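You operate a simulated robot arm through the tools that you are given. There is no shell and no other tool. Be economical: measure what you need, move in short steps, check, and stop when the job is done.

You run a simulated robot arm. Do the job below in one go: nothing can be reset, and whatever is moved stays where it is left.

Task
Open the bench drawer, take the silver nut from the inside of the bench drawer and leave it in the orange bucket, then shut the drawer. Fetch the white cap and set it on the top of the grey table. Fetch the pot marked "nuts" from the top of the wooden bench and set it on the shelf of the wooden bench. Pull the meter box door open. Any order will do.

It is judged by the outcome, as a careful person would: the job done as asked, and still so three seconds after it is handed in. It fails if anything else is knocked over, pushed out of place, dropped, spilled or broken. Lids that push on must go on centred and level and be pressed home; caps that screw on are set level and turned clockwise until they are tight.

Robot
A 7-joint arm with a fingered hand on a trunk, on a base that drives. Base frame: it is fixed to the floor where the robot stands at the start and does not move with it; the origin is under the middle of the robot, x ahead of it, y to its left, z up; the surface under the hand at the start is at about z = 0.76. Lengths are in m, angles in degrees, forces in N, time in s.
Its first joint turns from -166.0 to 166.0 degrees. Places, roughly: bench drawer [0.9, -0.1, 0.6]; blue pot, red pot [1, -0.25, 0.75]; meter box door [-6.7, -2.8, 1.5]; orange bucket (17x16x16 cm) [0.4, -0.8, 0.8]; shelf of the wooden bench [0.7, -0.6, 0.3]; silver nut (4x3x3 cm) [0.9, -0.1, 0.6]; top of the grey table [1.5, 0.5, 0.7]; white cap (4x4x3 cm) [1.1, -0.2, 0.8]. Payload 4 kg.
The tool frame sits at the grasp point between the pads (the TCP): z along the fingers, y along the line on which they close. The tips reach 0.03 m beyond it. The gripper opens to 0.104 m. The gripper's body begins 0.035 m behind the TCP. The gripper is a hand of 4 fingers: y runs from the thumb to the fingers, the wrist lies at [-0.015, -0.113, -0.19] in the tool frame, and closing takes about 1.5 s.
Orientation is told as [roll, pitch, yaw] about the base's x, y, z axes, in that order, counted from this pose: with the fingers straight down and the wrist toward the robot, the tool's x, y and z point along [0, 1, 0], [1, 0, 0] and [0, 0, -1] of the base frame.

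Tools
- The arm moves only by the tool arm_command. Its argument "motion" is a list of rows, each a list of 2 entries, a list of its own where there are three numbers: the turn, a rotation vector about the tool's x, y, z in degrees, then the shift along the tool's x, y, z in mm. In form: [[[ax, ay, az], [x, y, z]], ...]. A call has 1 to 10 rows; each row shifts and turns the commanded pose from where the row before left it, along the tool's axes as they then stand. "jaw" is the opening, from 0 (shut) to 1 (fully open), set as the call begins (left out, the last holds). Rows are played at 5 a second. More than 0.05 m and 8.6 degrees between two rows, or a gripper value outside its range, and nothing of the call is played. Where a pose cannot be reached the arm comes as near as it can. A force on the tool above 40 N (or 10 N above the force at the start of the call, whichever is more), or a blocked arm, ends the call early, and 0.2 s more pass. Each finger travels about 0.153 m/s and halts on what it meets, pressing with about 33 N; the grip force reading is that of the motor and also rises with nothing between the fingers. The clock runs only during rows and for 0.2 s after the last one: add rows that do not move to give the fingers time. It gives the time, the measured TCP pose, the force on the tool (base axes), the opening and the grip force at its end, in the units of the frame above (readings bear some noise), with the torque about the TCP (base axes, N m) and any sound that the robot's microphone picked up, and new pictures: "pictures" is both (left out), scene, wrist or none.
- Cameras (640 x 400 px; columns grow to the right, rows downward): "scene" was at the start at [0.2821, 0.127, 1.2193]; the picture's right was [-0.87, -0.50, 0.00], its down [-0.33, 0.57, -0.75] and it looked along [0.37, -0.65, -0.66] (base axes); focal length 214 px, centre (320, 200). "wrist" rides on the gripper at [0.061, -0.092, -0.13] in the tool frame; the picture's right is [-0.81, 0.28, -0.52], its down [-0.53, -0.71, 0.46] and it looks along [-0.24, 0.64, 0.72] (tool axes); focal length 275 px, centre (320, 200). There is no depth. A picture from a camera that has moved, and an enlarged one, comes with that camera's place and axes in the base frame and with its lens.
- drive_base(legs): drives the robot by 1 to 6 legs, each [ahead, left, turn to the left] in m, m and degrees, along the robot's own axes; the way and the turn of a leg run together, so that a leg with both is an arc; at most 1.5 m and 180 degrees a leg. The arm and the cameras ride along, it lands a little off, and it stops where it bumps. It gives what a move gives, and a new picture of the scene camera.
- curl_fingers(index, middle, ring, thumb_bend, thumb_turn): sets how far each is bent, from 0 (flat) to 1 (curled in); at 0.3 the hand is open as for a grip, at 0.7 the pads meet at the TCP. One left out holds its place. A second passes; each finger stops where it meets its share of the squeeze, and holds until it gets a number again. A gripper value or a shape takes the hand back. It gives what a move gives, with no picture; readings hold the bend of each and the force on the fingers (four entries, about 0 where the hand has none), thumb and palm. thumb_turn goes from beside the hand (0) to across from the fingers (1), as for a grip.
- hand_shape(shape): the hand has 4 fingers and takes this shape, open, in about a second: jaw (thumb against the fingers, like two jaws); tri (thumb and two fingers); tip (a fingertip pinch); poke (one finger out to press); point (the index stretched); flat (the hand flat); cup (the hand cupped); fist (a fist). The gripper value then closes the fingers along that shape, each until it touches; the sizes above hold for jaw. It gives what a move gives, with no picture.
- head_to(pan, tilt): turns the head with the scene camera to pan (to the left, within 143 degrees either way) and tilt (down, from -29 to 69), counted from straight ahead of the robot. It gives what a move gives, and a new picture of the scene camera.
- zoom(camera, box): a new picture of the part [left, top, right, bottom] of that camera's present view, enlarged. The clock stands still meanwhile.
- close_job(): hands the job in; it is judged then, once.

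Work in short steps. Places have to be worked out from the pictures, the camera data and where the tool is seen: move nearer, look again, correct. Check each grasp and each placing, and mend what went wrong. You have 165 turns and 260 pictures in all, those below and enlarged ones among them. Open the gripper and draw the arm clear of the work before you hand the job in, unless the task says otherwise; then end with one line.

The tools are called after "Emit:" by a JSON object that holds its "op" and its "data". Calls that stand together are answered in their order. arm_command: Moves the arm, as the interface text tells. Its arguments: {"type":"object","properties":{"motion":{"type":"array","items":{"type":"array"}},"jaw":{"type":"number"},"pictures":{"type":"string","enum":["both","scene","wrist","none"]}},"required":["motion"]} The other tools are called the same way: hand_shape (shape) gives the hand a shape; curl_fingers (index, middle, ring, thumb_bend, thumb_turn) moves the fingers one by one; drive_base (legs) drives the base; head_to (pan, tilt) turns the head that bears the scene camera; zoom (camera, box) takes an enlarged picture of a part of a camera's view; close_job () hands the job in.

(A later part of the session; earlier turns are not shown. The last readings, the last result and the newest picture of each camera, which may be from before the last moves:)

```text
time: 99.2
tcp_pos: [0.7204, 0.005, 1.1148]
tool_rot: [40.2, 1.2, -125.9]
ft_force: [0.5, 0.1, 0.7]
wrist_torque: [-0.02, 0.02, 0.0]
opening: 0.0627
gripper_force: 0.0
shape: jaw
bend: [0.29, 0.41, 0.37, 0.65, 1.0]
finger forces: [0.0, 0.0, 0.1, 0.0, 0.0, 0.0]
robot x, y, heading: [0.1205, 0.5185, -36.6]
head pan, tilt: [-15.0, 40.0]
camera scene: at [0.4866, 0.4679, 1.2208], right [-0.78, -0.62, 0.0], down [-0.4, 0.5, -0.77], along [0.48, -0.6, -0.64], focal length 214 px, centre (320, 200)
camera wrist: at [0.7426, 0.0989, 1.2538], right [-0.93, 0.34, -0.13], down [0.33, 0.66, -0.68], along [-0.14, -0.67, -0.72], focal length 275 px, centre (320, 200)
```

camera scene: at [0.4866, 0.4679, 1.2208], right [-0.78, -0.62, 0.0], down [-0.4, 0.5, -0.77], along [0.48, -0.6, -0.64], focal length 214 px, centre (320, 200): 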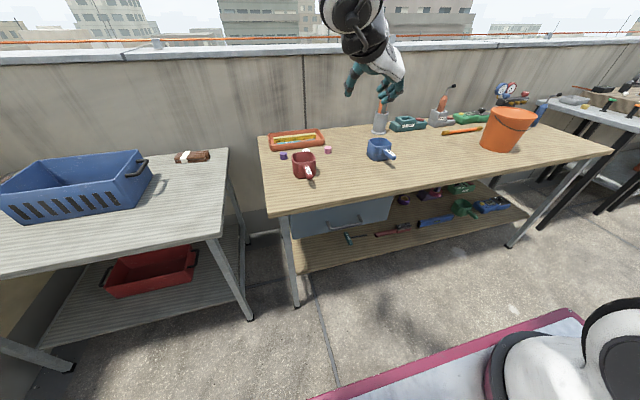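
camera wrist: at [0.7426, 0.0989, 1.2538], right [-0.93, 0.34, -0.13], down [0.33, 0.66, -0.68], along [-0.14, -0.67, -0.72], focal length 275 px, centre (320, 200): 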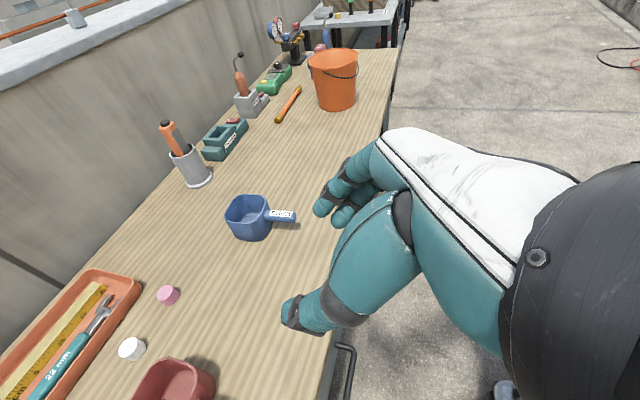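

Works. Drive forward-left 0.1 m each so the hand is behind the handle.

Emit:
{"op": "drive_base", "data": {"legs": [[0.09, 0.11, 0.4]]}}

Emit:
{"op": "arm_command", "data": {"motion": [[[0, 0, 0], [0, 0, 0]], [[0, 0, 0], [-27, 0, 32]], [[0, 0, 0], [-27, 0, 32]], [[0, 0, 0], [-27, 0, 32]], [[0, 0, 0], [-27, 0, 32]], [[0, 0, 0], [0, 0, 0]]], "pictures": "both"}}

```text
time: 100.5
tcp_pos: [0.8578, 0.0423, 1.1136]
tool_rot: [39.9, 1.1, -125.7]
ft_force: [-1.3, -0.6, -0.3]
wrist_torque: [-0.05, 0.01, 0.01]
opening: 0.0626
gripper_force: 0.1
shape: jaw
bend: [0.29, 0.41, 0.37, 0.65, 1.0]
finger forces: [0.0, 0.0, 0.0, 0.1, 0.0, 0.0]
robot x, y, heading: [0.2596, 0.5512, -36.4]
head pan, tilt: [-15.0, 40.0]
camera scene: at [0.6222, 0.5039, 1.2208], right [-0.78, -0.63, 0.0], down [-0.4, 0.5, -0.77], along [0.48, -0.6, -0.64], focal length 214 px, centre (320, 200)
```

scene: 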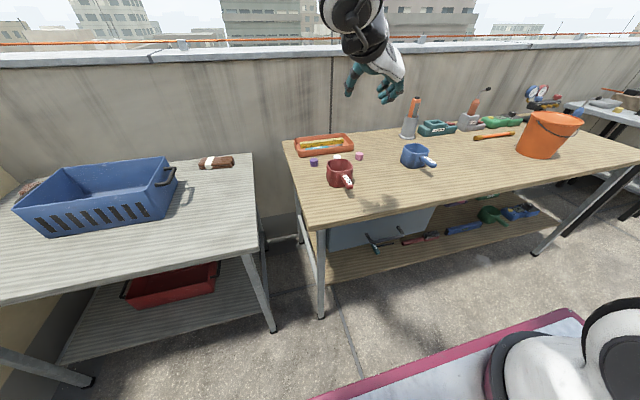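

```text
time: 101.9
tcp_pos: [0.8604, 0.0467, 0.9452]
tool_rot: [40.0, 1.1, -125.6]
ft_force: [0.3, 0.2, -0.3]
wrist_torque: [0.01, -0.02, 0.0]
opening: 0.0629
gripper_force: 0.1
shape: jaw
bend: [0.29, 0.41, 0.37, 0.65, 1.0]
finger forces: [0.0, 0.0, 0.1, 0.0, 0.0, 0.1]
robot x, y, heading: [0.2593, 0.5514, -36.3]
head pan, tilt: [-15.0, 40.0]
camera scene: at [0.6222, 0.504, 1.2208], right [-0.78, -0.63, 0.0], down [-0.4, 0.5, -0.77], along [0.48, -0.6, -0.64], focal length 214 px, centre (320, 200)
camera wrist: at [0.882, 0.1409, 1.0844], right [-0.93, 0.33, -0.13], down [0.33, 0.66, -0.68], along [-0.14, -0.68, -0.72], focal length 275 px, centre (320, 200)
```

scene: 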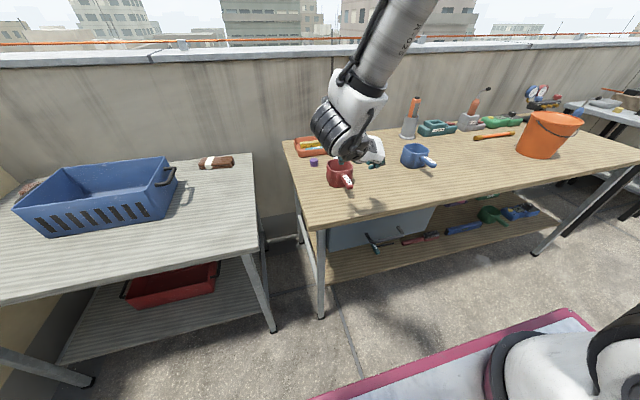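
wrist: 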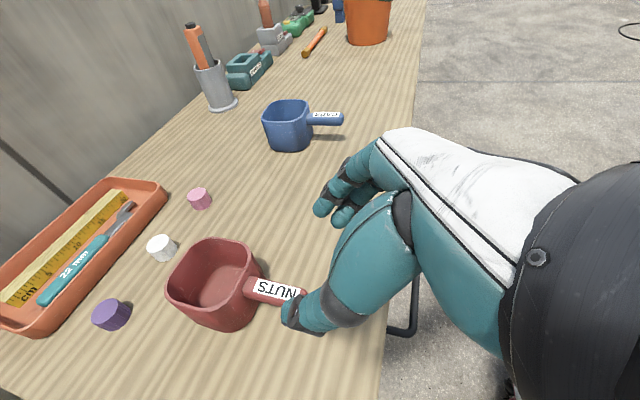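

Handle is clear in view. Move to a pre-grasp 6 cm short of it along the finger direction.

Emit:
{"op": "arm_command", "data": {"motion": [[[0, 0, 0], [-10, 3, 30]], [[0, 0, 0], [-10, 3, 30]], [[0, 0, 0], [-11, 3, 28]], [[0, 0, 0], [0, 0, 0]]], "jaw": 0.6, "pictures": "both"}}

Emit:
{"op": "zoom", "data": {"camera": "scene", "box": [300, 120, 420, 200]}}

```text
time: 102.9
tcp_pos: [0.8811, 0.0237, 0.8594]
tool_rot: [40.0, 1.1, -125.7]
ft_force: [0.7, -0.4, 0.7]
wrist_torque: [0.0, 0.01, -0.02]
opening: 0.0626
gripper_force: 0.0
shape: jaw
bend: [0.29, 0.41, 0.37, 0.65, 1.0]
finger forces: [0.0, 0.1, 0.1, 0.1, 0.0, 0.0]
robot x, y, heading: [0.2509, 0.5505, -36.3]
head pan, tilt: [-15.0, 40.0]
camera scene: at [0.6222, 0.5039, 1.2208], right [-0.78, -0.63, 0.0], down [-0.4, 0.5, -0.77], along [0.48, -0.6, -0.64], focal length 214 px, centre (320, 200)
camera wrist: at [0.9037, 0.1171, 0.9977], right [-0.93, 0.33, -0.13], down [0.33, 0.66, -0.68], along [-0.14, -0.67, -0.72], focal length 275 px, centre (320, 200)
```

scene: 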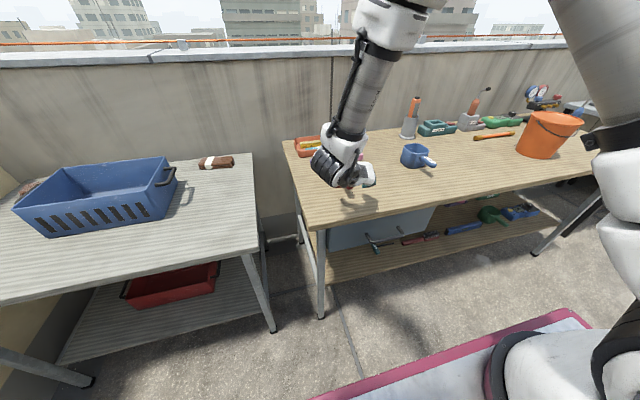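
wrist: 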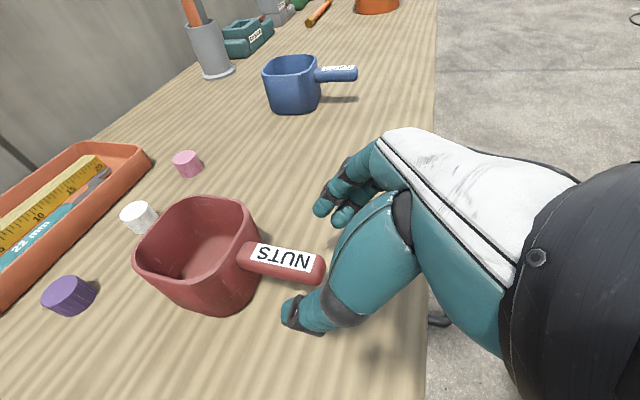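

```text
5.00 times, centred on (360, 160) of scene
camera zoom: at [0.6222, 0.5039, 1.2208], right [-0.78, -0.63, 0.0], down [-0.4, 0.5, -0.77], along [0.48, -0.6, -0.64], focal length 1072 px, centre (120, 400)
```

zoom: 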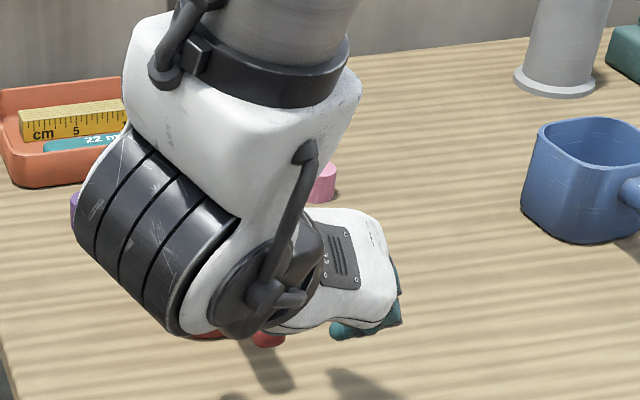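

Aligned: advancing 60 mm along the fingers straddles the handle.

Emit:
{"op": "arm_command", "data": {"motion": [[[0, 0, 0], [0, 0, 20]], [[0, 0, 0], [0, 0, 20]], [[0, 0, 0], [0, 0, 18]], [[0, 0, 0], [0, 0, 0]]], "pictures": "wrist"}}

```text
time: 103.9
tcp_pos: [0.9153, 0.0028, 0.8137]
tool_rot: [39.9, 1.2, -125.7]
ft_force: [0.1, 0.4, 0.4]
wrist_torque: [-0.01, 0.02, -0.03]
opening: 0.0622
gripper_force: 0.0
shape: jaw
bend: [0.29, 0.41, 0.37, 0.65, 1.0]
finger forces: [0.0, 0.0, 0.0, 0.0, 0.1, 0.1]
robot x, y, heading: [0.2547, 0.5518, -36.1]
head pan, tilt: [-15.0, 40.0]
camera wrist: at [0.9371, 0.0969, 0.9539], right [-0.93, 0.33, -0.13], down [0.33, 0.66, -0.68], along [-0.14, -0.67, -0.72], focal length 275 px, centre (320, 200)
```

wrist: 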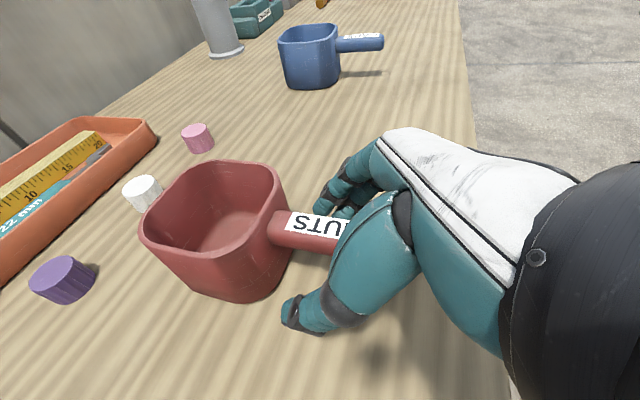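

No contact; the handle is between thumb and fingers. Close.

Emit:
{"op": "arm_command", "data": {"motion": [[[0, 0, 0], [0, 0, 0]], [[0, 0, 0], [0, 0, 0]], [[0, 0, 0], [0, 0, 0]], [[0, 0, 0], [0, 0, 0]], [[0, 0, 0], [0, 0, 0]], [[0, 0, 0], [0, 0, 0]], [[0, 0, 0], [0, 0, 0]]], "jaw": 0, "pictures": "wrist"}}

```text
time: 105.5
tcp_pos: [0.9159, 0.0038, 0.8155]
tool_rot: [40.0, 1.0, -125.6]
ft_force: [-0.3, 0.6, -0.1]
wrist_torque: [-0.01, -0.02, -0.02]
opening: 0.0049
gripper_force: 32.8
shape: jaw
bend: [0.73, 0.7, 0.7, 0.81, 1.0]
finger forces: [0.2, 0.0, 0.0, 0.0, 0.3, 0.1]
robot x, y, heading: [0.2608, 0.5527, -36.6]
head pan, tilt: [-15.0, 40.0]
camera wrist: at [0.9369, 0.097, 0.9541], right [-0.93, 0.33, -0.13], down [0.33, 0.66, -0.68], along [-0.14, -0.67, -0.72], focal length 275 px, centre (320, 200)
```

wrist: 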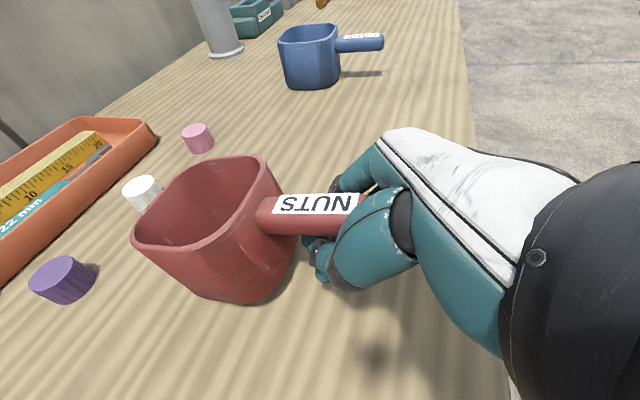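

The handle slipped out above the closing fingertips. Reopen and look.

Emit:
{"op": "arm_command", "data": {"motion": [[[0, 0, 0], [0, 0, 0]], [[0, 0, 0], [0, 0, 0]], [[0, 0, 0], [0, 0, 0]], [[0, 0, 0], [0, 0, 0]], [[0, 0, 0], [0, 0, 0]]], "jaw": 0.6, "pictures": "wrist"}}

Emit:
{"op": "zoom", "data": {"camera": "wrist", "box": [100, 120, 420, 340]}}

```text
time: 106.7
tcp_pos: [0.9152, 0.0035, 0.8142]
tool_rot: [40.0, 1.1, -125.7]
ft_force: [0.5, 1.1, 0.2]
wrist_torque: [-0.03, 0.02, 0.0]
opening: 0.0622
gripper_force: 0.0
shape: jaw
bend: [0.29, 0.41, 0.37, 0.65, 1.0]
finger forces: [0.1, 0.0, 0.1, 0.0, 0.1, 0.0]
robot x, y, heading: [0.257, 0.5511, -36.0]
head pan, tilt: [-15.0, 40.0]
camera wrist: at [0.9369, 0.097, 0.9541], right [-0.93, 0.33, -0.13], down [0.33, 0.66, -0.68], along [-0.14, -0.67, -0.72], focal length 275 px, centre (320, 200)
```

wrist: 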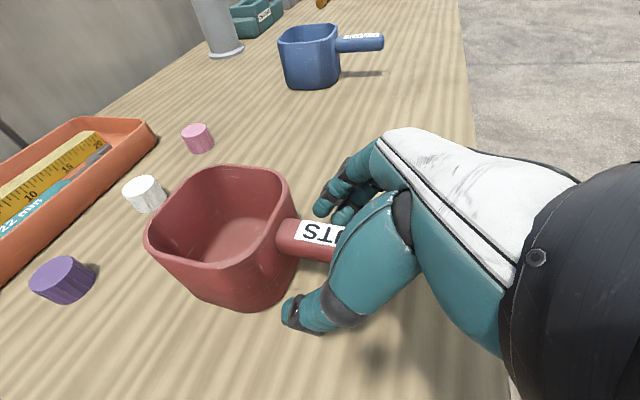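

```text
1.82 times, centred on (260, 230) of wrist
camera zoom: at [0.9369, 0.097, 0.9541], right [-0.93, 0.33, -0.13], down [0.33, 0.66, -0.68], along [-0.14, -0.67, -0.72], focal length 500 px, centre (429, 146)
```

zoom: 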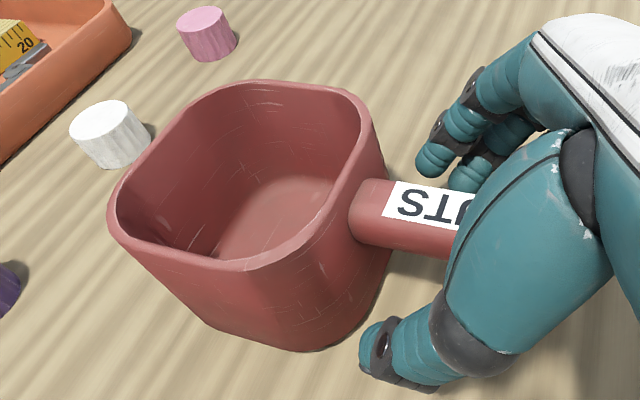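

The handle sat too close to the palm: past good grasps had the object ~2 cm beyond the TCP. Pull the hand back ~19 mm along the fingers, a bit up, and close again.

Emit:
{"op": "arm_command", "data": {"motion": [[[0, 0, 0], [5.5, 4, -19]], [[0, 0, 0], [0, 0, 0]], [[0, 0, 0], [0, 0, 0]]], "pictures": "wrist"}}

```text
time: 107.5
tcp_pos: [0.9047, 0.0037, 0.8328]
tool_rot: [40.0, 1.0, -125.8]
ft_force: [0.0, 0.0, 0.0]
wrist_torque: [0.02, 0.01, 0.0]
opening: 0.0621
gripper_force: 0.1
shape: jaw
bend: [0.29, 0.41, 0.37, 0.65, 1.0]
finger forces: [0.0, 0.0, 0.0, 0.0, 0.1, 0.0]
robot x, y, heading: [0.2554, 0.5485, -36.1]
head pan, tilt: [-15.0, 40.0]
camera wrist: at [0.9281, 0.0978, 0.972], right [-0.93, 0.33, -0.13], down [0.33, 0.66, -0.68], along [-0.14, -0.67, -0.72], focal length 275 px, centre (320, 200)
```

wrist: 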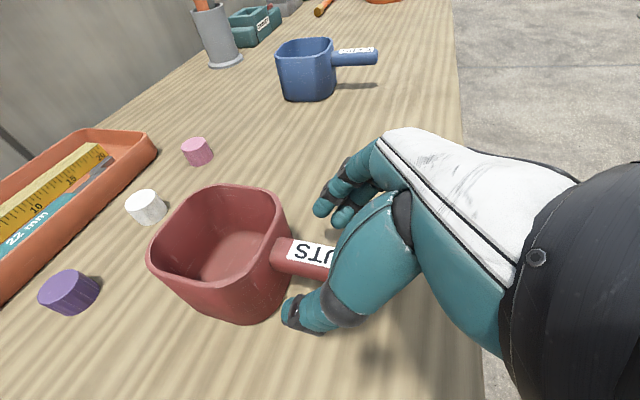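

Emit:
{"op": "arm_command", "data": {"motion": [[[0, 0, 0], [0, 0, 0]], [[0, 0, 0], [0, 0, 0]], [[0, 0, 0], [0, 0, 0]], [[0, 0, 0], [0, 0, 0]], [[0, 0, 0], [0, 0, 0]], [[0, 0, 0], [0, 0, 0]], [[0, 0, 0], [0, 0, 0]]], "jaw": 0, "pictures": "wrist"}}

```text
time: 109.1
tcp_pos: [0.9062, 0.0043, 0.8327]
tool_rot: [40.0, 1.1, -125.7]
ft_force: [1.5, 0.4, 1.0]
wrist_torque: [-0.06, 0.0, 0.05]
opening: 0.0165
gripper_force: 33.4
shape: jaw
bend: [0.73, 0.61, 0.61, 0.74, 1.0]
finger forces: [17.3, 8.7, 3.9, 0.0, 30.0, 0.0]
robot x, y, heading: [0.2595, 0.5508, -36.0]
head pan, tilt: [-15.0, 40.0]
camera wrist: at [0.9281, 0.0978, 0.972], right [-0.93, 0.33, -0.13], down [0.33, 0.66, -0.68], along [-0.14, -0.67, -0.72], focal length 275 px, centre (320, 200)
```

wrist: 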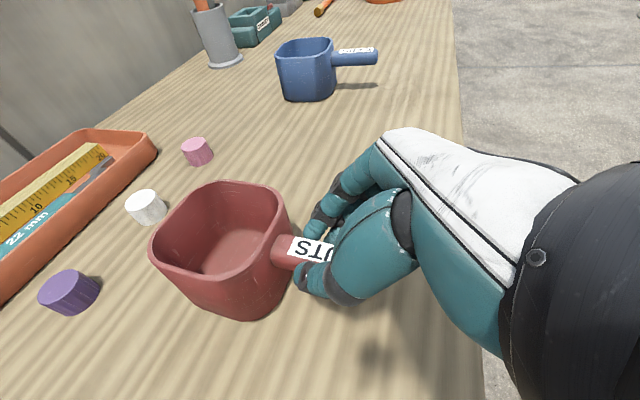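

Firm grip with three fingers and the thumb. Lift 4 cm and check the pot stays level.

Emit:
{"op": "arm_command", "data": {"motion": [[[0, 0, 0], [6.5, 0, -7.7]], [[0, 0, 0], [6.5, 0, -7.7]], [[0, 0, 0], [13, 0, -15.4]], [[0, 0, 0], [0, 0, 0]]], "pictures": "both"}}

```text
time: 110.1
tcp_pos: [0.9058, 0.0008, 0.8742]
tool_rot: [39.9, 1.1, -125.9]
ft_force: [0.5, -0.3, -0.8]
wrist_torque: [0.04, 0.05, 0.0]
opening: 0.0165
gripper_force: 32.7
shape: jaw
bend: [0.73, 0.62, 0.64, 0.74, 1.0]
finger forces: [19.2, 7.8, 3.6, 0.0, 30.5, 0.0]
robot x, y, heading: [0.2582, 0.553, -36.3]
head pan, tilt: [-15.0, 40.0]
camera scene: at [0.6223, 0.5039, 1.2208], right [-0.78, -0.63, 0.0], down [-0.4, 0.5, -0.77], along [0.48, -0.6, -0.64], focal length 214 px, centre (320, 200)
camera wrist: at [0.9269, 0.0946, 1.0135], right [-0.93, 0.33, -0.13], down [0.33, 0.66, -0.68], along [-0.14, -0.67, -0.72], focal length 275 px, centre (320, 200)
```

scene: 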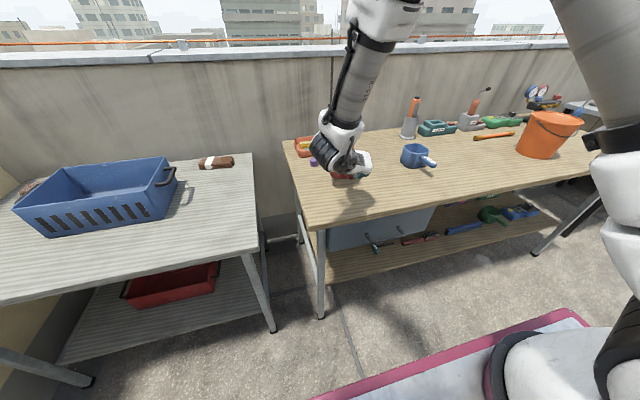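
wrist: 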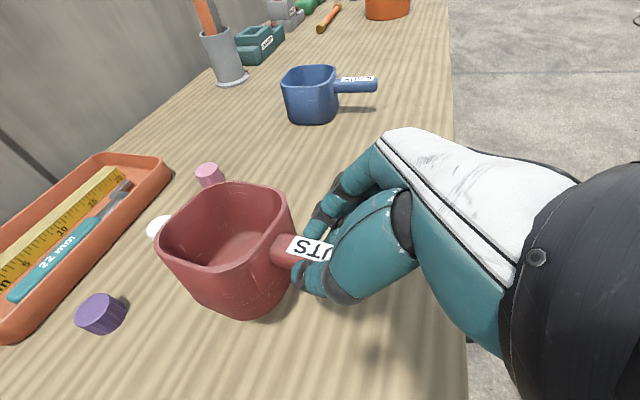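

Pot is lifted and level. Drive back clear of the bench edge and shift right a bit.

Emit:
{"op": "drive_base", "data": {"legs": [[-0.34, 0, 0], [0, -0.1, 0]]}}

Emit:
{"op": "head_to", "data": {"pan": -5, "tilt": 45}}

```text
time: 113.1
tcp_pos: [0.5712, 0.1237, 0.874]
tool_rot: [40.0, 1.1, -125.5]
ft_force: [0.4, 0.1, -1.1]
wrist_torque: [0.01, 0.03, 0.02]
opening: 0.0164
gripper_force: 32.9
shape: jaw
bend: [0.73, 0.62, 0.64, 0.74, 1.0]
finger forces: [19.3, 7.8, 3.6, 0.0, 30.5, 0.1]
robot x, y, heading: [-0.0768, 0.6726, -36.1]
head pan, tilt: [-15.0, 40.0]
camera scene: at [0.2871, 0.6252, 1.2208], right [-0.78, -0.63, 0.0], down [-0.4, 0.5, -0.77], along [0.48, -0.6, -0.64], focal length 214 px, centre (320, 200)
```

scene: 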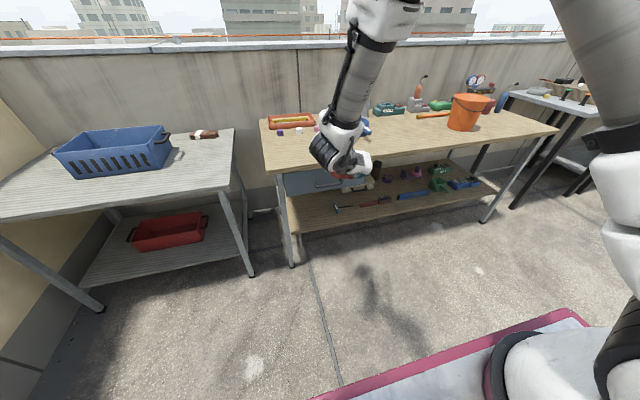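

```text
time: 113.8
tcp_pos: [0.5724, 0.123, 0.8738]
tool_rot: [40.1, 1.2, -125.5]
ft_force: [-0.8, -0.2, -0.8]
wrist_torque: [0.06, 0.05, -0.01]
opening: 0.0166
gripper_force: 32.9
shape: jaw
bend: [0.73, 0.62, 0.64, 0.74, 1.0]
finger forces: [19.3, 7.7, 3.6, 0.1, 30.5, 0.0]
robot x, y, heading: [-0.0799, 0.6678, -36.3]
head pan, tilt: [-5.0, 45.0]
camera scene: at [0.295, 0.6379, 1.2135], right [-0.66, -0.75, 0.0], down [-0.53, 0.47, -0.71], along [0.53, -0.47, -0.71], focal length 214 px, centre (320, 200)
```

scene: 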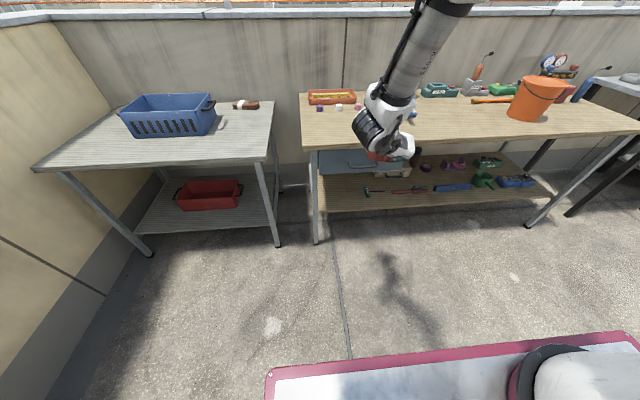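

Lower the pot in front of the bench, first half.

Emit:
{"op": "arm_command", "data": {"motion": [[[0, 0, 0], [-26, 0, 31]], [[0, 0, 0], [-26, 0, 31]], [[0, 0, 0], [-26, 0, 31]], [[0, 0, 0], [-26, 0, 31]], [[0, 0, 0], [-26, 0, 31]], [[0, 0, 0], [-26, 0, 31]], [[0, 0, 0], [0, 0, 0]]], "pictures": "none"}}

Emit:
{"op": "arm_command", "data": {"motion": [[[0, 0, 0], [-26, 0, 31]], [[0, 0, 0], [-26, 0, 31]], [[0, 0, 0], [-26, 0, 31]], [[0, 0, 0], [-26, 0, 31]], [[0, 0, 0], [-26, 0, 31]], [[0, 0, 0], [0, 0, 0]]], "pictures": "both"}}

```text
time: 115.4
tcp_pos: [0.5746, 0.1268, 0.6281]
tool_rot: [40.0, 1.2, -125.6]
ft_force: [-0.4, -0.1, -1.0]
wrist_torque: [0.05, 0.05, 0.02]
opening: 0.0163
gripper_force: 32.8
shape: jaw
bend: [0.73, 0.62, 0.64, 0.74, 1.0]
finger forces: [19.4, 7.6, 3.6, 0.0, 30.5, 0.0]
robot x, y, heading: [-0.0802, 0.6713, -35.7]
head pan, tilt: [-5.0, 45.0]
```

```text
time: 116.8
tcp_pos: [0.5766, 0.1283, 0.4283]
tool_rot: [40.0, 1.1, -125.6]
ft_force: [-0.1, -0.2, -1.0]
wrist_torque: [0.06, 0.04, -0.02]
opening: 0.0162
gripper_force: 32.7
shape: jaw
bend: [0.73, 0.62, 0.64, 0.74, 1.0]
finger forces: [19.3, 7.4, 3.6, 0.0, 30.5, 0.1]
robot x, y, heading: [-0.0752, 0.6693, -35.8]
head pan, tilt: [-5.0, 45.0]
camera scene: at [0.2951, 0.6379, 1.2135], right [-0.66, -0.75, 0.0], down [-0.53, 0.47, -0.71], along [0.53, -0.46, -0.71], focal length 214 px, centre (320, 200)
camera wrist: at [0.598, 0.2223, 0.5675], right [-0.93, 0.33, -0.13], down [0.33, 0.66, -0.68], along [-0.14, -0.68, -0.72], focal length 275 px, centre (320, 200)
```

scene: 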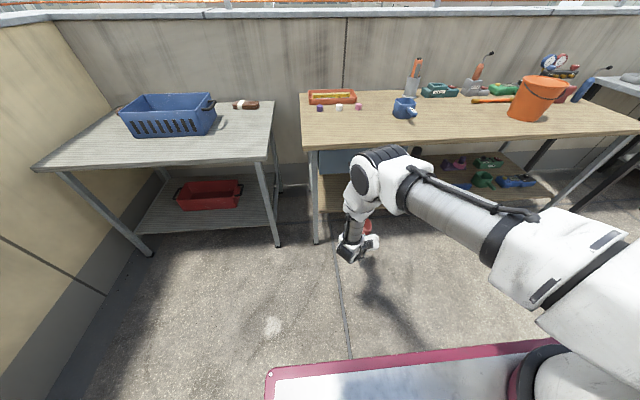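
wrist: 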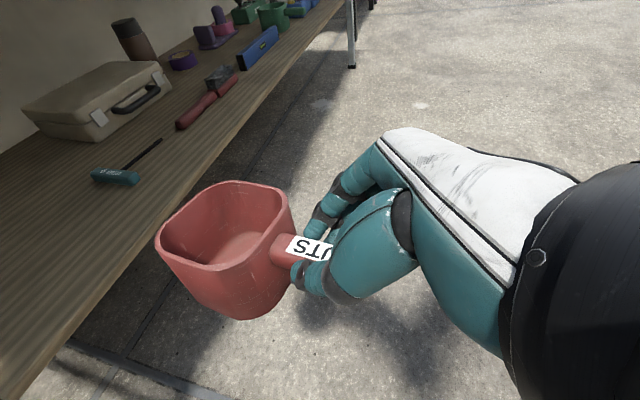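

Pot at 0.43, shelf surface z≈0.30, its front edge v≈0.675, free space left of the hex key. Drive forward in steps under the bench.

Emit:
{"op": "drive_base", "data": {"legs": [[0.17, 0, 0]]}}

Emit:
{"op": "arm_command", "data": {"motion": [[[0, 0, 0], [0, 0, 0]]], "pictures": "wrist"}}

```text
time: 118.2
tcp_pos: [0.716, 0.0265, 0.4276]
tool_rot: [39.9, 1.1, -125.6]
ft_force: [-0.3, 0.3, -0.6]
wrist_torque: [0.05, 0.04, -0.06]
opening: 0.0164
gripper_force: 33.2
shape: jaw
bend: [0.73, 0.62, 0.64, 0.74, 1.0]
finger forces: [19.4, 7.5, 3.5, 0.1, 30.5, 0.1]
robot x, y, heading: [0.0632, 0.5688, -36.0]
head pan, tilt: [-5.0, 45.0]
camera scene: at [0.4345, 0.5356, 1.2135], right [-0.66, -0.75, 0.0], down [-0.53, 0.47, -0.71], along [0.53, -0.47, -0.71], focal length 214 px, centre (320, 200)
```

scene: 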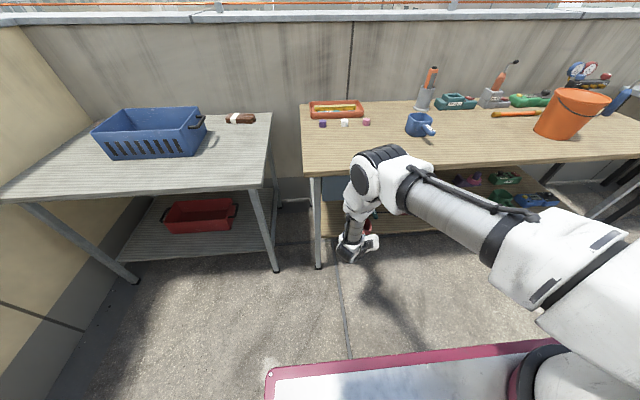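

```text
time: 118.7
tcp_pos: [0.715, 0.0254, 0.428]
tool_rot: [40.1, 1.1, -125.6]
ft_force: [-0.8, -0.5, -0.6]
wrist_torque: [0.05, 0.05, 0.0]
opening: 0.016
gripper_force: 33.6
shape: jaw
bend: [0.73, 0.62, 0.64, 0.74, 1.0]
finger forces: [19.4, 7.5, 3.5, 0.0, 30.4, 0.0]
robot x, y, heading: [0.0657, 0.5708, -36.2]
head pan, tilt: [-5.0, 45.0]
camera wrist: at [0.737, 0.1197, 0.5678], right [-0.93, 0.33, -0.13], down [0.33, 0.66, -0.68], along [-0.14, -0.67, -0.72], focal length 275 px, centre (320, 200)
```

wrist: 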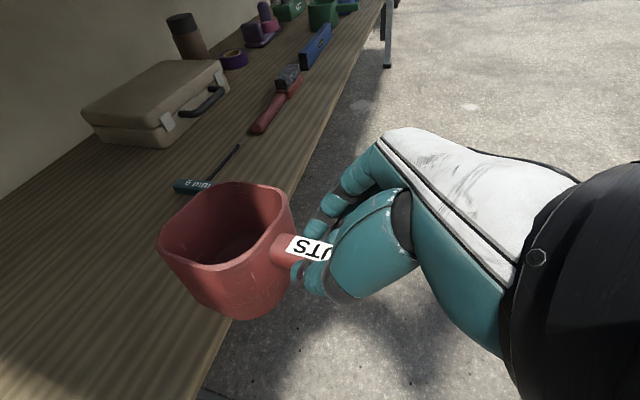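

Lower 2 cm first for headroom under the drawer, then forward the rest.

Emit:
{"op": "arm_command", "data": {"motion": [[[0, 0, 0], [-14, 0, 17]], [[0, 0, 0], [0, 0, 0]]], "pictures": "none"}}

Emit:
{"op": "drive_base", "data": {"legs": [[0.09, 0, 0]]}}

Emit:
{"op": "arm_command", "data": {"motion": [[[0, 0, 0], [0, 0, 0]]], "pictures": "wrist"}}

```text
time: 119.2
tcp_pos: [0.7168, 0.0247, 0.4055]
tool_rot: [39.9, 1.1, -125.5]
ft_force: [0.1, -0.2, -1.0]
wrist_torque: [0.03, 0.06, -0.02]
opening: 0.0164
gripper_force: 33.1
shape: jaw
bend: [0.73, 0.62, 0.65, 0.74, 1.0]
finger forces: [19.3, 7.5, 3.6, 0.1, 30.5, 0.0]
robot x, y, heading: [0.0618, 0.5739, -36.0]
head pan, tilt: [-5.0, 45.0]
```

```text
time: 120.3
tcp_pos: [0.7893, -0.0278, 0.4062]
tool_rot: [40.0, 1.1, -125.6]
ft_force: [0.9, 0.5, -0.6]
wrist_torque: [0.04, 0.06, 0.02]
opening: 0.0162
gripper_force: 33.3
shape: jaw
bend: [0.73, 0.62, 0.65, 0.74, 1.0]
finger forces: [19.4, 7.4, 3.6, 0.0, 30.5, 0.1]
robot x, y, heading: [0.1342, 0.5146, -36.1]
head pan, tilt: [-5.0, 45.0]
camera scene: at [0.5074, 0.4818, 1.2135], right [-0.66, -0.75, 0.0], down [-0.53, 0.47, -0.71], along [0.53, -0.47, -0.71], focal length 214 px, centre (320, 200)
```

scene: 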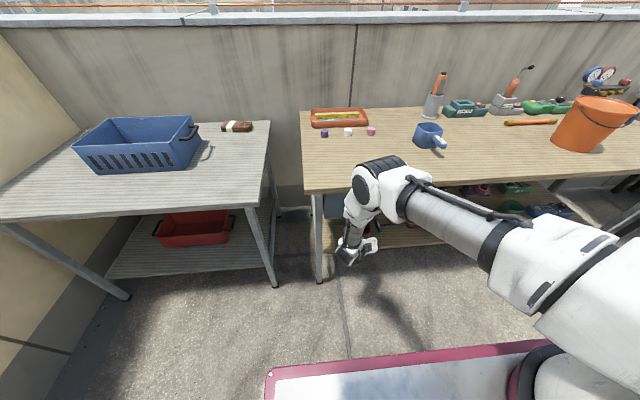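

```text
time: 120.8
tcp_pos: [0.7894, -0.028, 0.4068]
tool_rot: [40.0, 1.1, -125.6]
ft_force: [0.1, -0.3, -1.4]
wrist_torque: [0.07, 0.04, 0.0]
opening: 0.0161
gripper_force: 33.0
shape: jaw
bend: [0.73, 0.62, 0.65, 0.74, 1.0]
finger forces: [19.3, 7.5, 3.7, 0.1, 30.5, 0.0]
robot x, y, heading: [0.1311, 0.5144, -36.3]
head pan, tilt: [-5.0, 45.0]
camera wrist: at [0.8107, 0.0663, 0.5451], right [-0.93, 0.33, -0.13], down [0.33, 0.66, -0.68], along [-0.14, -0.67, -0.72], focal length 275 px, centre (320, 200)
```

wrist: 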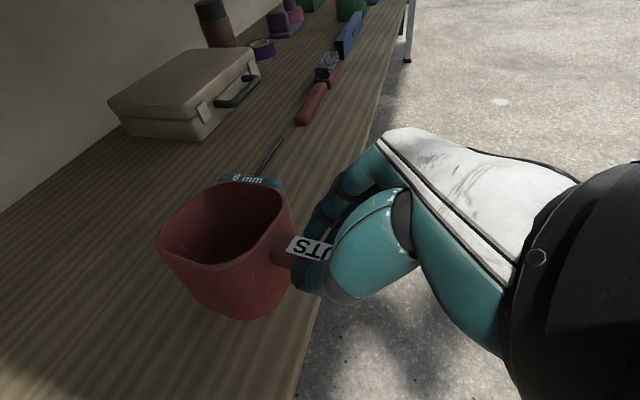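

Pot is over the shelf with margin. Lower gently toward contact.

Emit:
{"op": "arm_command", "data": {"motion": [[[0, 0, 0], [-3.2, 0, 3.8]], [[0, 0, 0], [-3.2, 0, 3.8]], [[0, 0, 0], [-3.2, 0, 3.8]], [[0, 0, 0], [-3.2, 0, 3.8]], [[0, 0, 0], [-3.2, 0, 3.8]], [[0, 0, 0], [0, 0, 0]]], "pictures": "wrist"}}

```text
time: 122.2
tcp_pos: [0.7902, -0.0267, 0.3801]
tool_rot: [40.0, 1.1, -125.6]
ft_force: [-0.5, 0.3, -1.5]
wrist_torque: [0.05, 0.04, 0.01]
opening: 0.0165
gripper_force: 32.9
shape: jaw
bend: [0.73, 0.62, 0.65, 0.74, 1.0]
finger forces: [19.5, 7.5, 3.5, 0.0, 30.6, 0.0]
robot x, y, heading: [0.1383, 0.5113, -36.2]
head pan, tilt: [-5.0, 45.0]
camera wrist: at [0.8109, 0.0668, 0.5197], right [-0.93, 0.33, -0.13], down [0.33, 0.66, -0.68], along [-0.14, -0.67, -0.72], focal length 275 px, centre (320, 200)
```

wrist: 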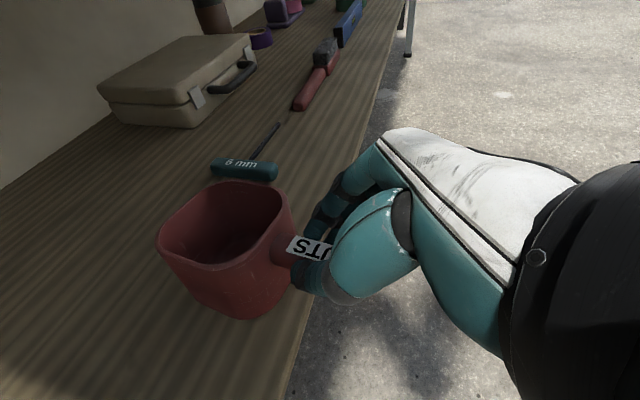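

Emit:
{"op": "arm_command", "data": {"motion": [[[0, 0, 0], [-1.9, 0, 2.3]], [[0, 0, 0], [-1.9, 0, 2.3]], [[0, 0, 0], [-1.9, 0, 2.3]], [[0, 0, 0], [0, 0, 0]]], "pictures": "none"}}

```text
time: 123.2
tcp_pos: [0.7902, -0.0262, 0.3716]
tool_rot: [40.0, 1.1, -125.6]
ft_force: [0.6, 2.6, 5.4]
wrist_torque: [-0.24, 0.01, 0.04]
opening: 0.0167
gripper_force: 32.9
shape: jaw
bend: [0.73, 0.62, 0.65, 0.74, 1.0]
finger forces: [19.9, 7.9, 4.1, 0.0, 33.6, 0.0]
robot x, y, heading: [0.1349, 0.5162, -36.2]
head pan, tilt: [-5.0, 45.0]
```

Contact. Settle 2 mm more and check, then release.

Emit:
{"op": "arm_command", "data": {"motion": [[[0, 0, 0], [-1.3, 0, 1.5]], [[0, 0, 0], [0, 0, 0]]], "pictures": "wrist"}}

Emit:
{"op": "arm_command", "data": {"motion": [[[0, 0, 0], [0, 0, 0]], [[0, 0, 0], [0, 0, 0]], [[0, 0, 0], [0, 0, 0]], [[0, 0, 0], [0, 0, 0]], [[0, 0, 0], [0, 0, 0]]], "jaw": 0.6, "pictures": "wrist"}}

```text
time: 123.8
tcp_pos: [0.7895, -0.0279, 0.3699]
tool_rot: [40.0, 1.1, -125.7]
ft_force: [-0.1, 3.0, 7.9]
wrist_torque: [-0.28, -0.02, 0.05]
opening: 0.0169
gripper_force: 33.3
shape: jaw
bend: [0.73, 0.62, 0.65, 0.74, 1.0]
finger forces: [20.6, 8.0, 3.9, 0.0, 34.9, 0.0]
robot x, y, heading: [0.1332, 0.5169, -36.0]
head pan, tilt: [-5.0, 45.0]
camera wrist: at [0.8115, 0.0673, 0.5092], right [-0.93, 0.33, -0.13], down [0.33, 0.66, -0.68], along [-0.14, -0.68, -0.72], focal length 275 px, centre (320, 200)
```

wrist: 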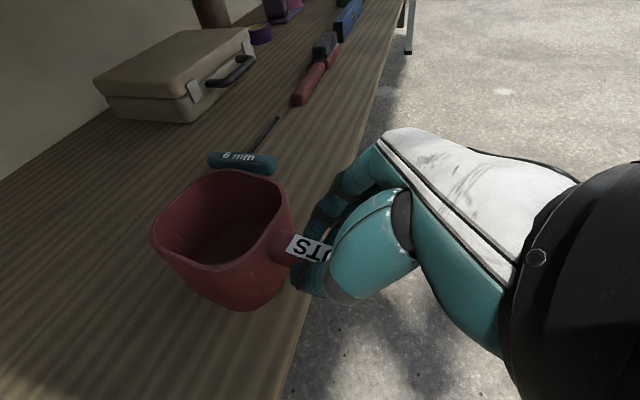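

```text
time: 125.0
tcp_pos: [0.7894, -0.0274, 0.3692]
tool_rot: [40.0, 1.2, -125.5]
ft_force: [-0.1, 0.6, 0.2]
wrist_torque: [-0.01, -0.02, -0.01]
opening: 0.062
gripper_force: 0.1
shape: jaw
bend: [0.29, 0.41, 0.37, 0.65, 1.0]
finger forces: [0.0, 0.0, 0.0, 0.0, 0.0, 0.0]
robot x, y, heading: [0.1367, 0.5169, -36.3]
head pan, tilt: [-5.0, 45.0]
camera wrist: at [0.8113, 0.0672, 0.5089], right [-0.93, 0.33, -0.13], down [0.33, 0.66, -0.68], along [-0.14, -0.67, -0.72], focal length 275 px, centre (320, 200)
```

wrist: 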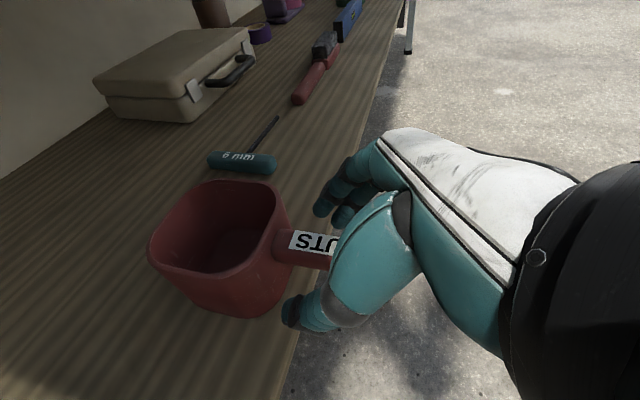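

Pot stands on the shelf. Back straight out along the handle by driving, then look.

Emit:
{"op": "drive_base", "data": {"legs": [[-0.22, 0, 0]]}}

Emit:
{"op": "arm_command", "data": {"motion": [[[0, 0, 0], [30, 0, -36]], [[0, 0, 0], [30, 0, -36]], [[0, 0, 0], [30, 0, -36]], [[0, 0, 0], [30, 0, -36]], [[0, 0, 0], [30, 0, -36]], [[0, 0, 0], [30, 0, -36]], [[0, 0, 0], [30, 0, -36]], [[0, 0, 0], [30, 0, -36]], [[0, 0, 0], [30, 0, -36]], [[0, 0, 0], [30, 0, -36]]], "pictures": "scene"}}

```text
time: 126.6
tcp_pos: [0.6128, 0.1015, 0.3692]
tool_rot: [40.0, 1.1, -125.7]
ft_force: [0.4, 0.1, -0.8]
wrist_torque: [0.01, 0.0, -0.02]
opening: 0.0619
gripper_force: 0.0
shape: jaw
bend: [0.29, 0.41, 0.37, 0.65, 1.0]
finger forces: [0.0, 0.1, 0.0, 0.1, 0.1, 0.0]
robot x, y, heading: [-0.0446, 0.6458, -36.1]
head pan, tilt: [-5.0, 45.0]
camera scene: at [0.3303, 0.6112, 1.2135], right [-0.66, -0.75, 0.0], down [-0.53, 0.47, -0.71], along [0.53, -0.47, -0.71], focal length 214 px, centre (320, 200)
```

scene: 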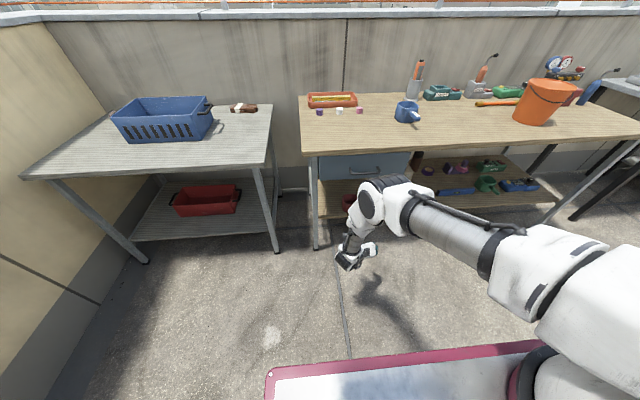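

```text
time: 128.8
tcp_pos: [0.6029, 0.0943, 0.8373]
tool_rot: [39.9, 1.1, -125.6]
ft_force: [-0.4, -0.8, -1.0]
wrist_torque: [0.0, 0.01, -0.01]
opening: 0.0621
gripper_force: 0.1
shape: jaw
bend: [0.29, 0.41, 0.37, 0.65, 1.0]
finger forces: [0.0, 0.1, 0.1, 0.0, 0.0, 0.0]
robot x, y, heading: [-0.043, 0.6454, -36.4]
head pan, tilt: [-5.0, 45.0]
camera scene: at [0.3306, 0.6111, 1.2134], right [-0.66, -0.75, 0.0], down [-0.53, 0.47, -0.71], along [0.53, -0.47, -0.71], focal length 214 px, centre (320, 200)
```

scene: 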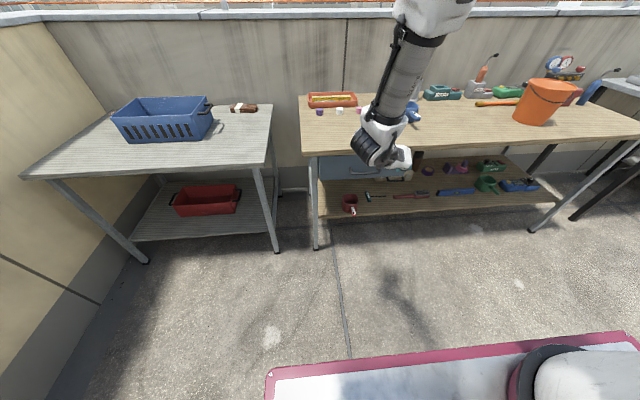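

Emit:
{"op": "zoom", "data": {"camera": "scene", "box": [290, 80, 450, 230]}}

```text
2.67 times, centred on (370, 155) of scene
camera zoom: at [0.3306, 0.6111, 1.2134], right [-0.66, -0.75, 0.0], down [-0.53, 0.47, -0.71], along [0.53, -0.47, -0.71], focal length 572 px, centre (187, 320)
```

zoom: 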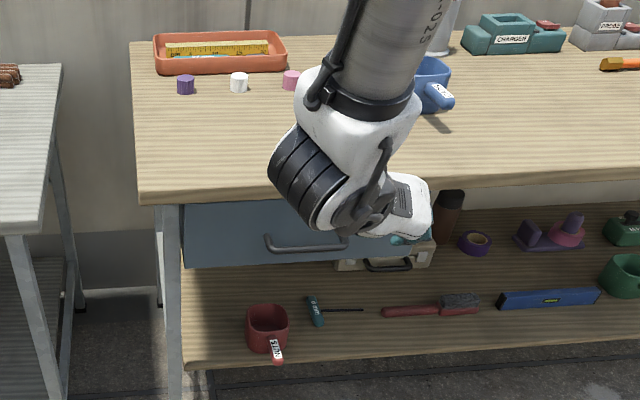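

Pot stands well on the shelf. Now reorient the hand to natural fingers-down for the white cap.

Emit:
{"op": "arm_command", "data": {"motion": [[[0, 0, 0], [30, 0, -36]], [[0, 0, 0], [30, 0, -36]], [[0, 0, 0], [30, 0, -36]], [[0, 0, 0], [30, 0, -36]], [[0, 0, 0], [30, 0, -36]], [[0, -8, 0], [0, 0, 0]], [[0, -8, 0], [0, 0, 0]], [[0, -8, 0], [0, 0, 0]], [[0, -8, 0], [0, 0, 0]], [[0, -8, 0], [0, 0, 0]]], "pictures": "none"}}

Emit:
{"op": "arm_command", "data": {"motion": [[[0, 0, -8.5], [0, 0, 0]], [[0, 0, -8.5], [0, 0, 0]], [[0, 0, -8.5], [0, 0, 0]], [[0, 0, -8.5], [0, 0, 0]], [[0, 0, -8.5], [0, 0, 0]], [[0, 0, -8.5], [0, 0, 0]], [[0, 0, -8.5], [0, 0, 0]], [[0, 0, -8.5], [0, 0, 0]], [[0, 0, -8.5], [0, 0, 0]], [[0, 0, -8.5], [0, 0, 0]]], "pictures": "none"}}

Emit:
{"op": "arm_command", "data": {"motion": [[[0, 0, -4.5], [0, 0, 0]], [[0, 0, 0], [0, 0, 0]]], "jaw": 0.8, "pictures": "none"}}

```text
time: 131.0
tcp_pos: [0.6022, 0.0932, 1.0719]
tool_rot: [-0.1, 1.2, -125.8]
ft_force: [-0.6, -0.6, 0.6]
wrist_torque: [0.01, 0.02, 0.01]
opening: 0.062
gripper_force: 0.2
shape: jaw
bend: [0.29, 0.41, 0.37, 0.65, 1.0]
finger forces: [0.0, 0.0, 0.0, 0.1, 0.0, 0.0]
robot x, y, heading: [-0.043, 0.6487, -36.3]
head pan, tilt: [-5.0, 45.0]
```

```text
time: 133.2
tcp_pos: [0.6028, 0.094, 1.0731]
tool_rot: [1.0, 0.1, -40.5]
ft_force: [0.8, 0.6, 0.1]
wrist_torque: [-0.03, 0.0, -0.02]
opening: 0.062
gripper_force: 0.1
shape: jaw
bend: [0.29, 0.41, 0.37, 0.65, 1.0]
finger forces: [0.0, 0.0, 0.1, 0.0, 0.1, 0.0]
robot x, y, heading: [-0.0413, 0.6455, -36.1]
head pan, tilt: [-5.0, 45.0]
```

```text
time: 133.8
tcp_pos: [0.6016, 0.0922, 1.0727]
tool_rot: [1.2, 0.0, -36.2]
ft_force: [-0.4, -0.4, 0.2]
wrist_torque: [0.02, 0.0, 0.01]
opening: 0.0829
gripper_force: 0.1
shape: jaw
bend: [0.27, 0.34, 0.32, 0.5, 0.99]
finger forces: [0.0, 0.0, 0.0, 0.0, 0.0, 0.1]
robot x, y, heading: [-0.0416, 0.6467, -36.1]
head pan, tilt: [-5.0, 45.0]
```

Drive forward so the hand comes above the white cap.

Emit:
{"op": "drive_base", "data": {"legs": [[0.5, 0.07, 0]]}}

Emit:
{"op": "arm_command", "data": {"motion": [[[-1, 0, 0], [0, 0, 40]], [[0, 0, 0], [0, 0, 40]], [[0, 0, 0], [0, 0, 40]], [[0, 0, 0], [0, 0, 0]]], "pictures": "both"}}

```text
time: 136.8
tcp_pos: [1.0418, -0.1515, 1.0732]
tool_rot: [1.0, 0.1, -36.6]
ft_force: [0.2, 0.4, 0.5]
wrist_torque: [-0.02, 0.0, -0.02]
opening: 0.0829
gripper_force: 0.0
shape: jaw
bend: [0.27, 0.34, 0.32, 0.5, 0.99]
finger forces: [0.1, 0.0, 0.0, 0.1, 0.0, 0.0]
robot x, y, heading: [0.3986, 0.401, -36.4]
head pan, tilt: [-5.0, 45.0]
camera scene: at [0.7742, 0.3689, 1.2135], right [-0.67, -0.75, 0.0], down [-0.53, 0.47, -0.71], along [0.53, -0.47, -0.71], focal length 214 px, centre (320, 200)
```

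scene: 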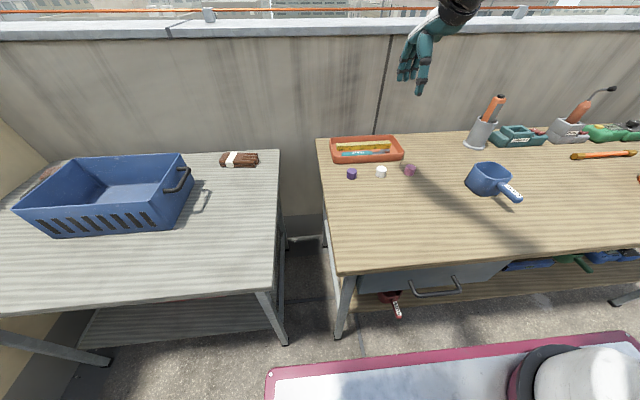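

```text
time: 137.8
tcp_pos: [1.0446, -0.149, 0.9512]
tool_rot: [1.2, -1.0, -36.5]
ft_force: [0.0, 0.0, 0.0]
wrist_torque: [0.0, 0.02, 0.01]
opening: 0.0829
gripper_force: 0.1
shape: jaw
bend: [0.27, 0.34, 0.32, 0.5, 0.99]
finger forces: [0.0, 0.0, 0.0, 0.0, 0.0, 0.1]
robot x, y, heading: [0.4008, 0.4031, -36.7]
head pan, tilt: [-5.0, 45.0]
camera scene: at [0.7742, 0.3689, 1.2135], right [-0.67, -0.75, 0.0], down [-0.53, 0.47, -0.71], along [0.53, -0.47, -0.71], focal length 214 px, centre (320, 200)
camera wrist: at [1.003, -0.0471, 1.0799], right [-0.28, -0.82, 0.51], down [-0.88, 0.0, -0.48], along [0.39, -0.58, -0.72], focal length 275 px, centre (320, 200)
```

scene: 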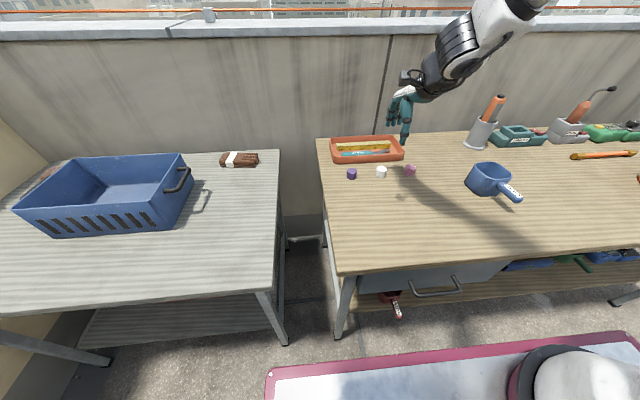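
wrist: 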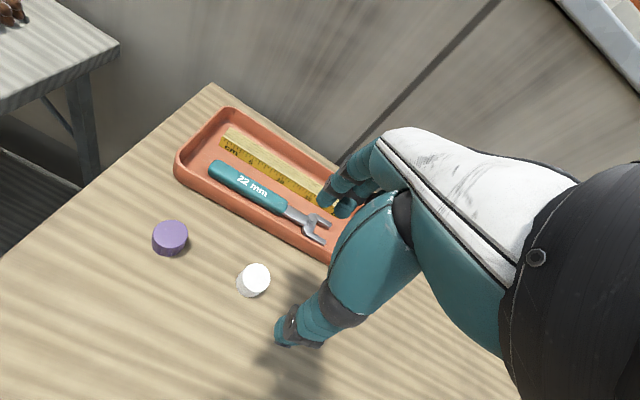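

Cap at (1.064,-0.163). Move 24 mm forward and descend.

Emit:
{"op": "arm_command", "data": {"motion": [[[1, 0, 0], [0, 24, 0]], [[0, 0, 0], [0, 0, 40]], [[0, 0, 0], [0, 0, 40]], [[0, 0, 0], [0, 0, 25]], [[0, 0, 0], [0, 0, 0]]], "jaw": 0.75, "pictures": "wrist"}}

```text
time: 139.0
tcp_pos: [1.0678, -0.1648, 0.8498]
tool_rot: [1.1, 0.0, -36.6]
ft_force: [1.1, -0.2, -0.5]
wrist_torque: [-0.01, -0.02, -0.01]
opening: 0.0783
gripper_force: 0.1
shape: jaw
bend: [0.27, 0.35, 0.33, 0.54, 0.99]
finger forces: [0.0, 0.1, 0.0, 0.1, 0.0, 0.0]
robot x, y, heading: [0.4034, 0.4083, -36.8]
head pan, tilt: [-5.0, 45.0]
camera wrist: at [1.029, -0.0635, 0.9793], right [-0.27, -0.82, 0.5], down [-0.88, 0.01, -0.47], along [0.38, -0.57, -0.73], focal length 275 px, centre (320, 200)
```

wrist: 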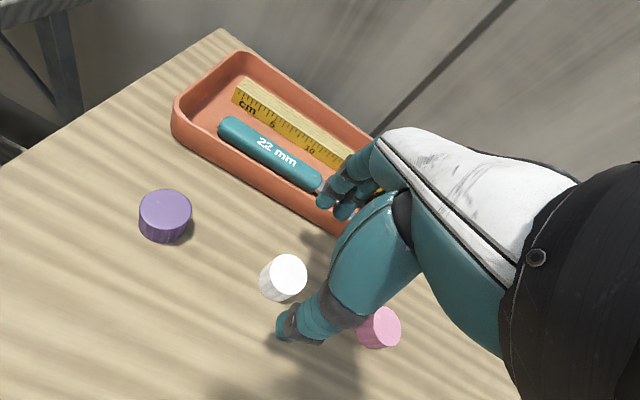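

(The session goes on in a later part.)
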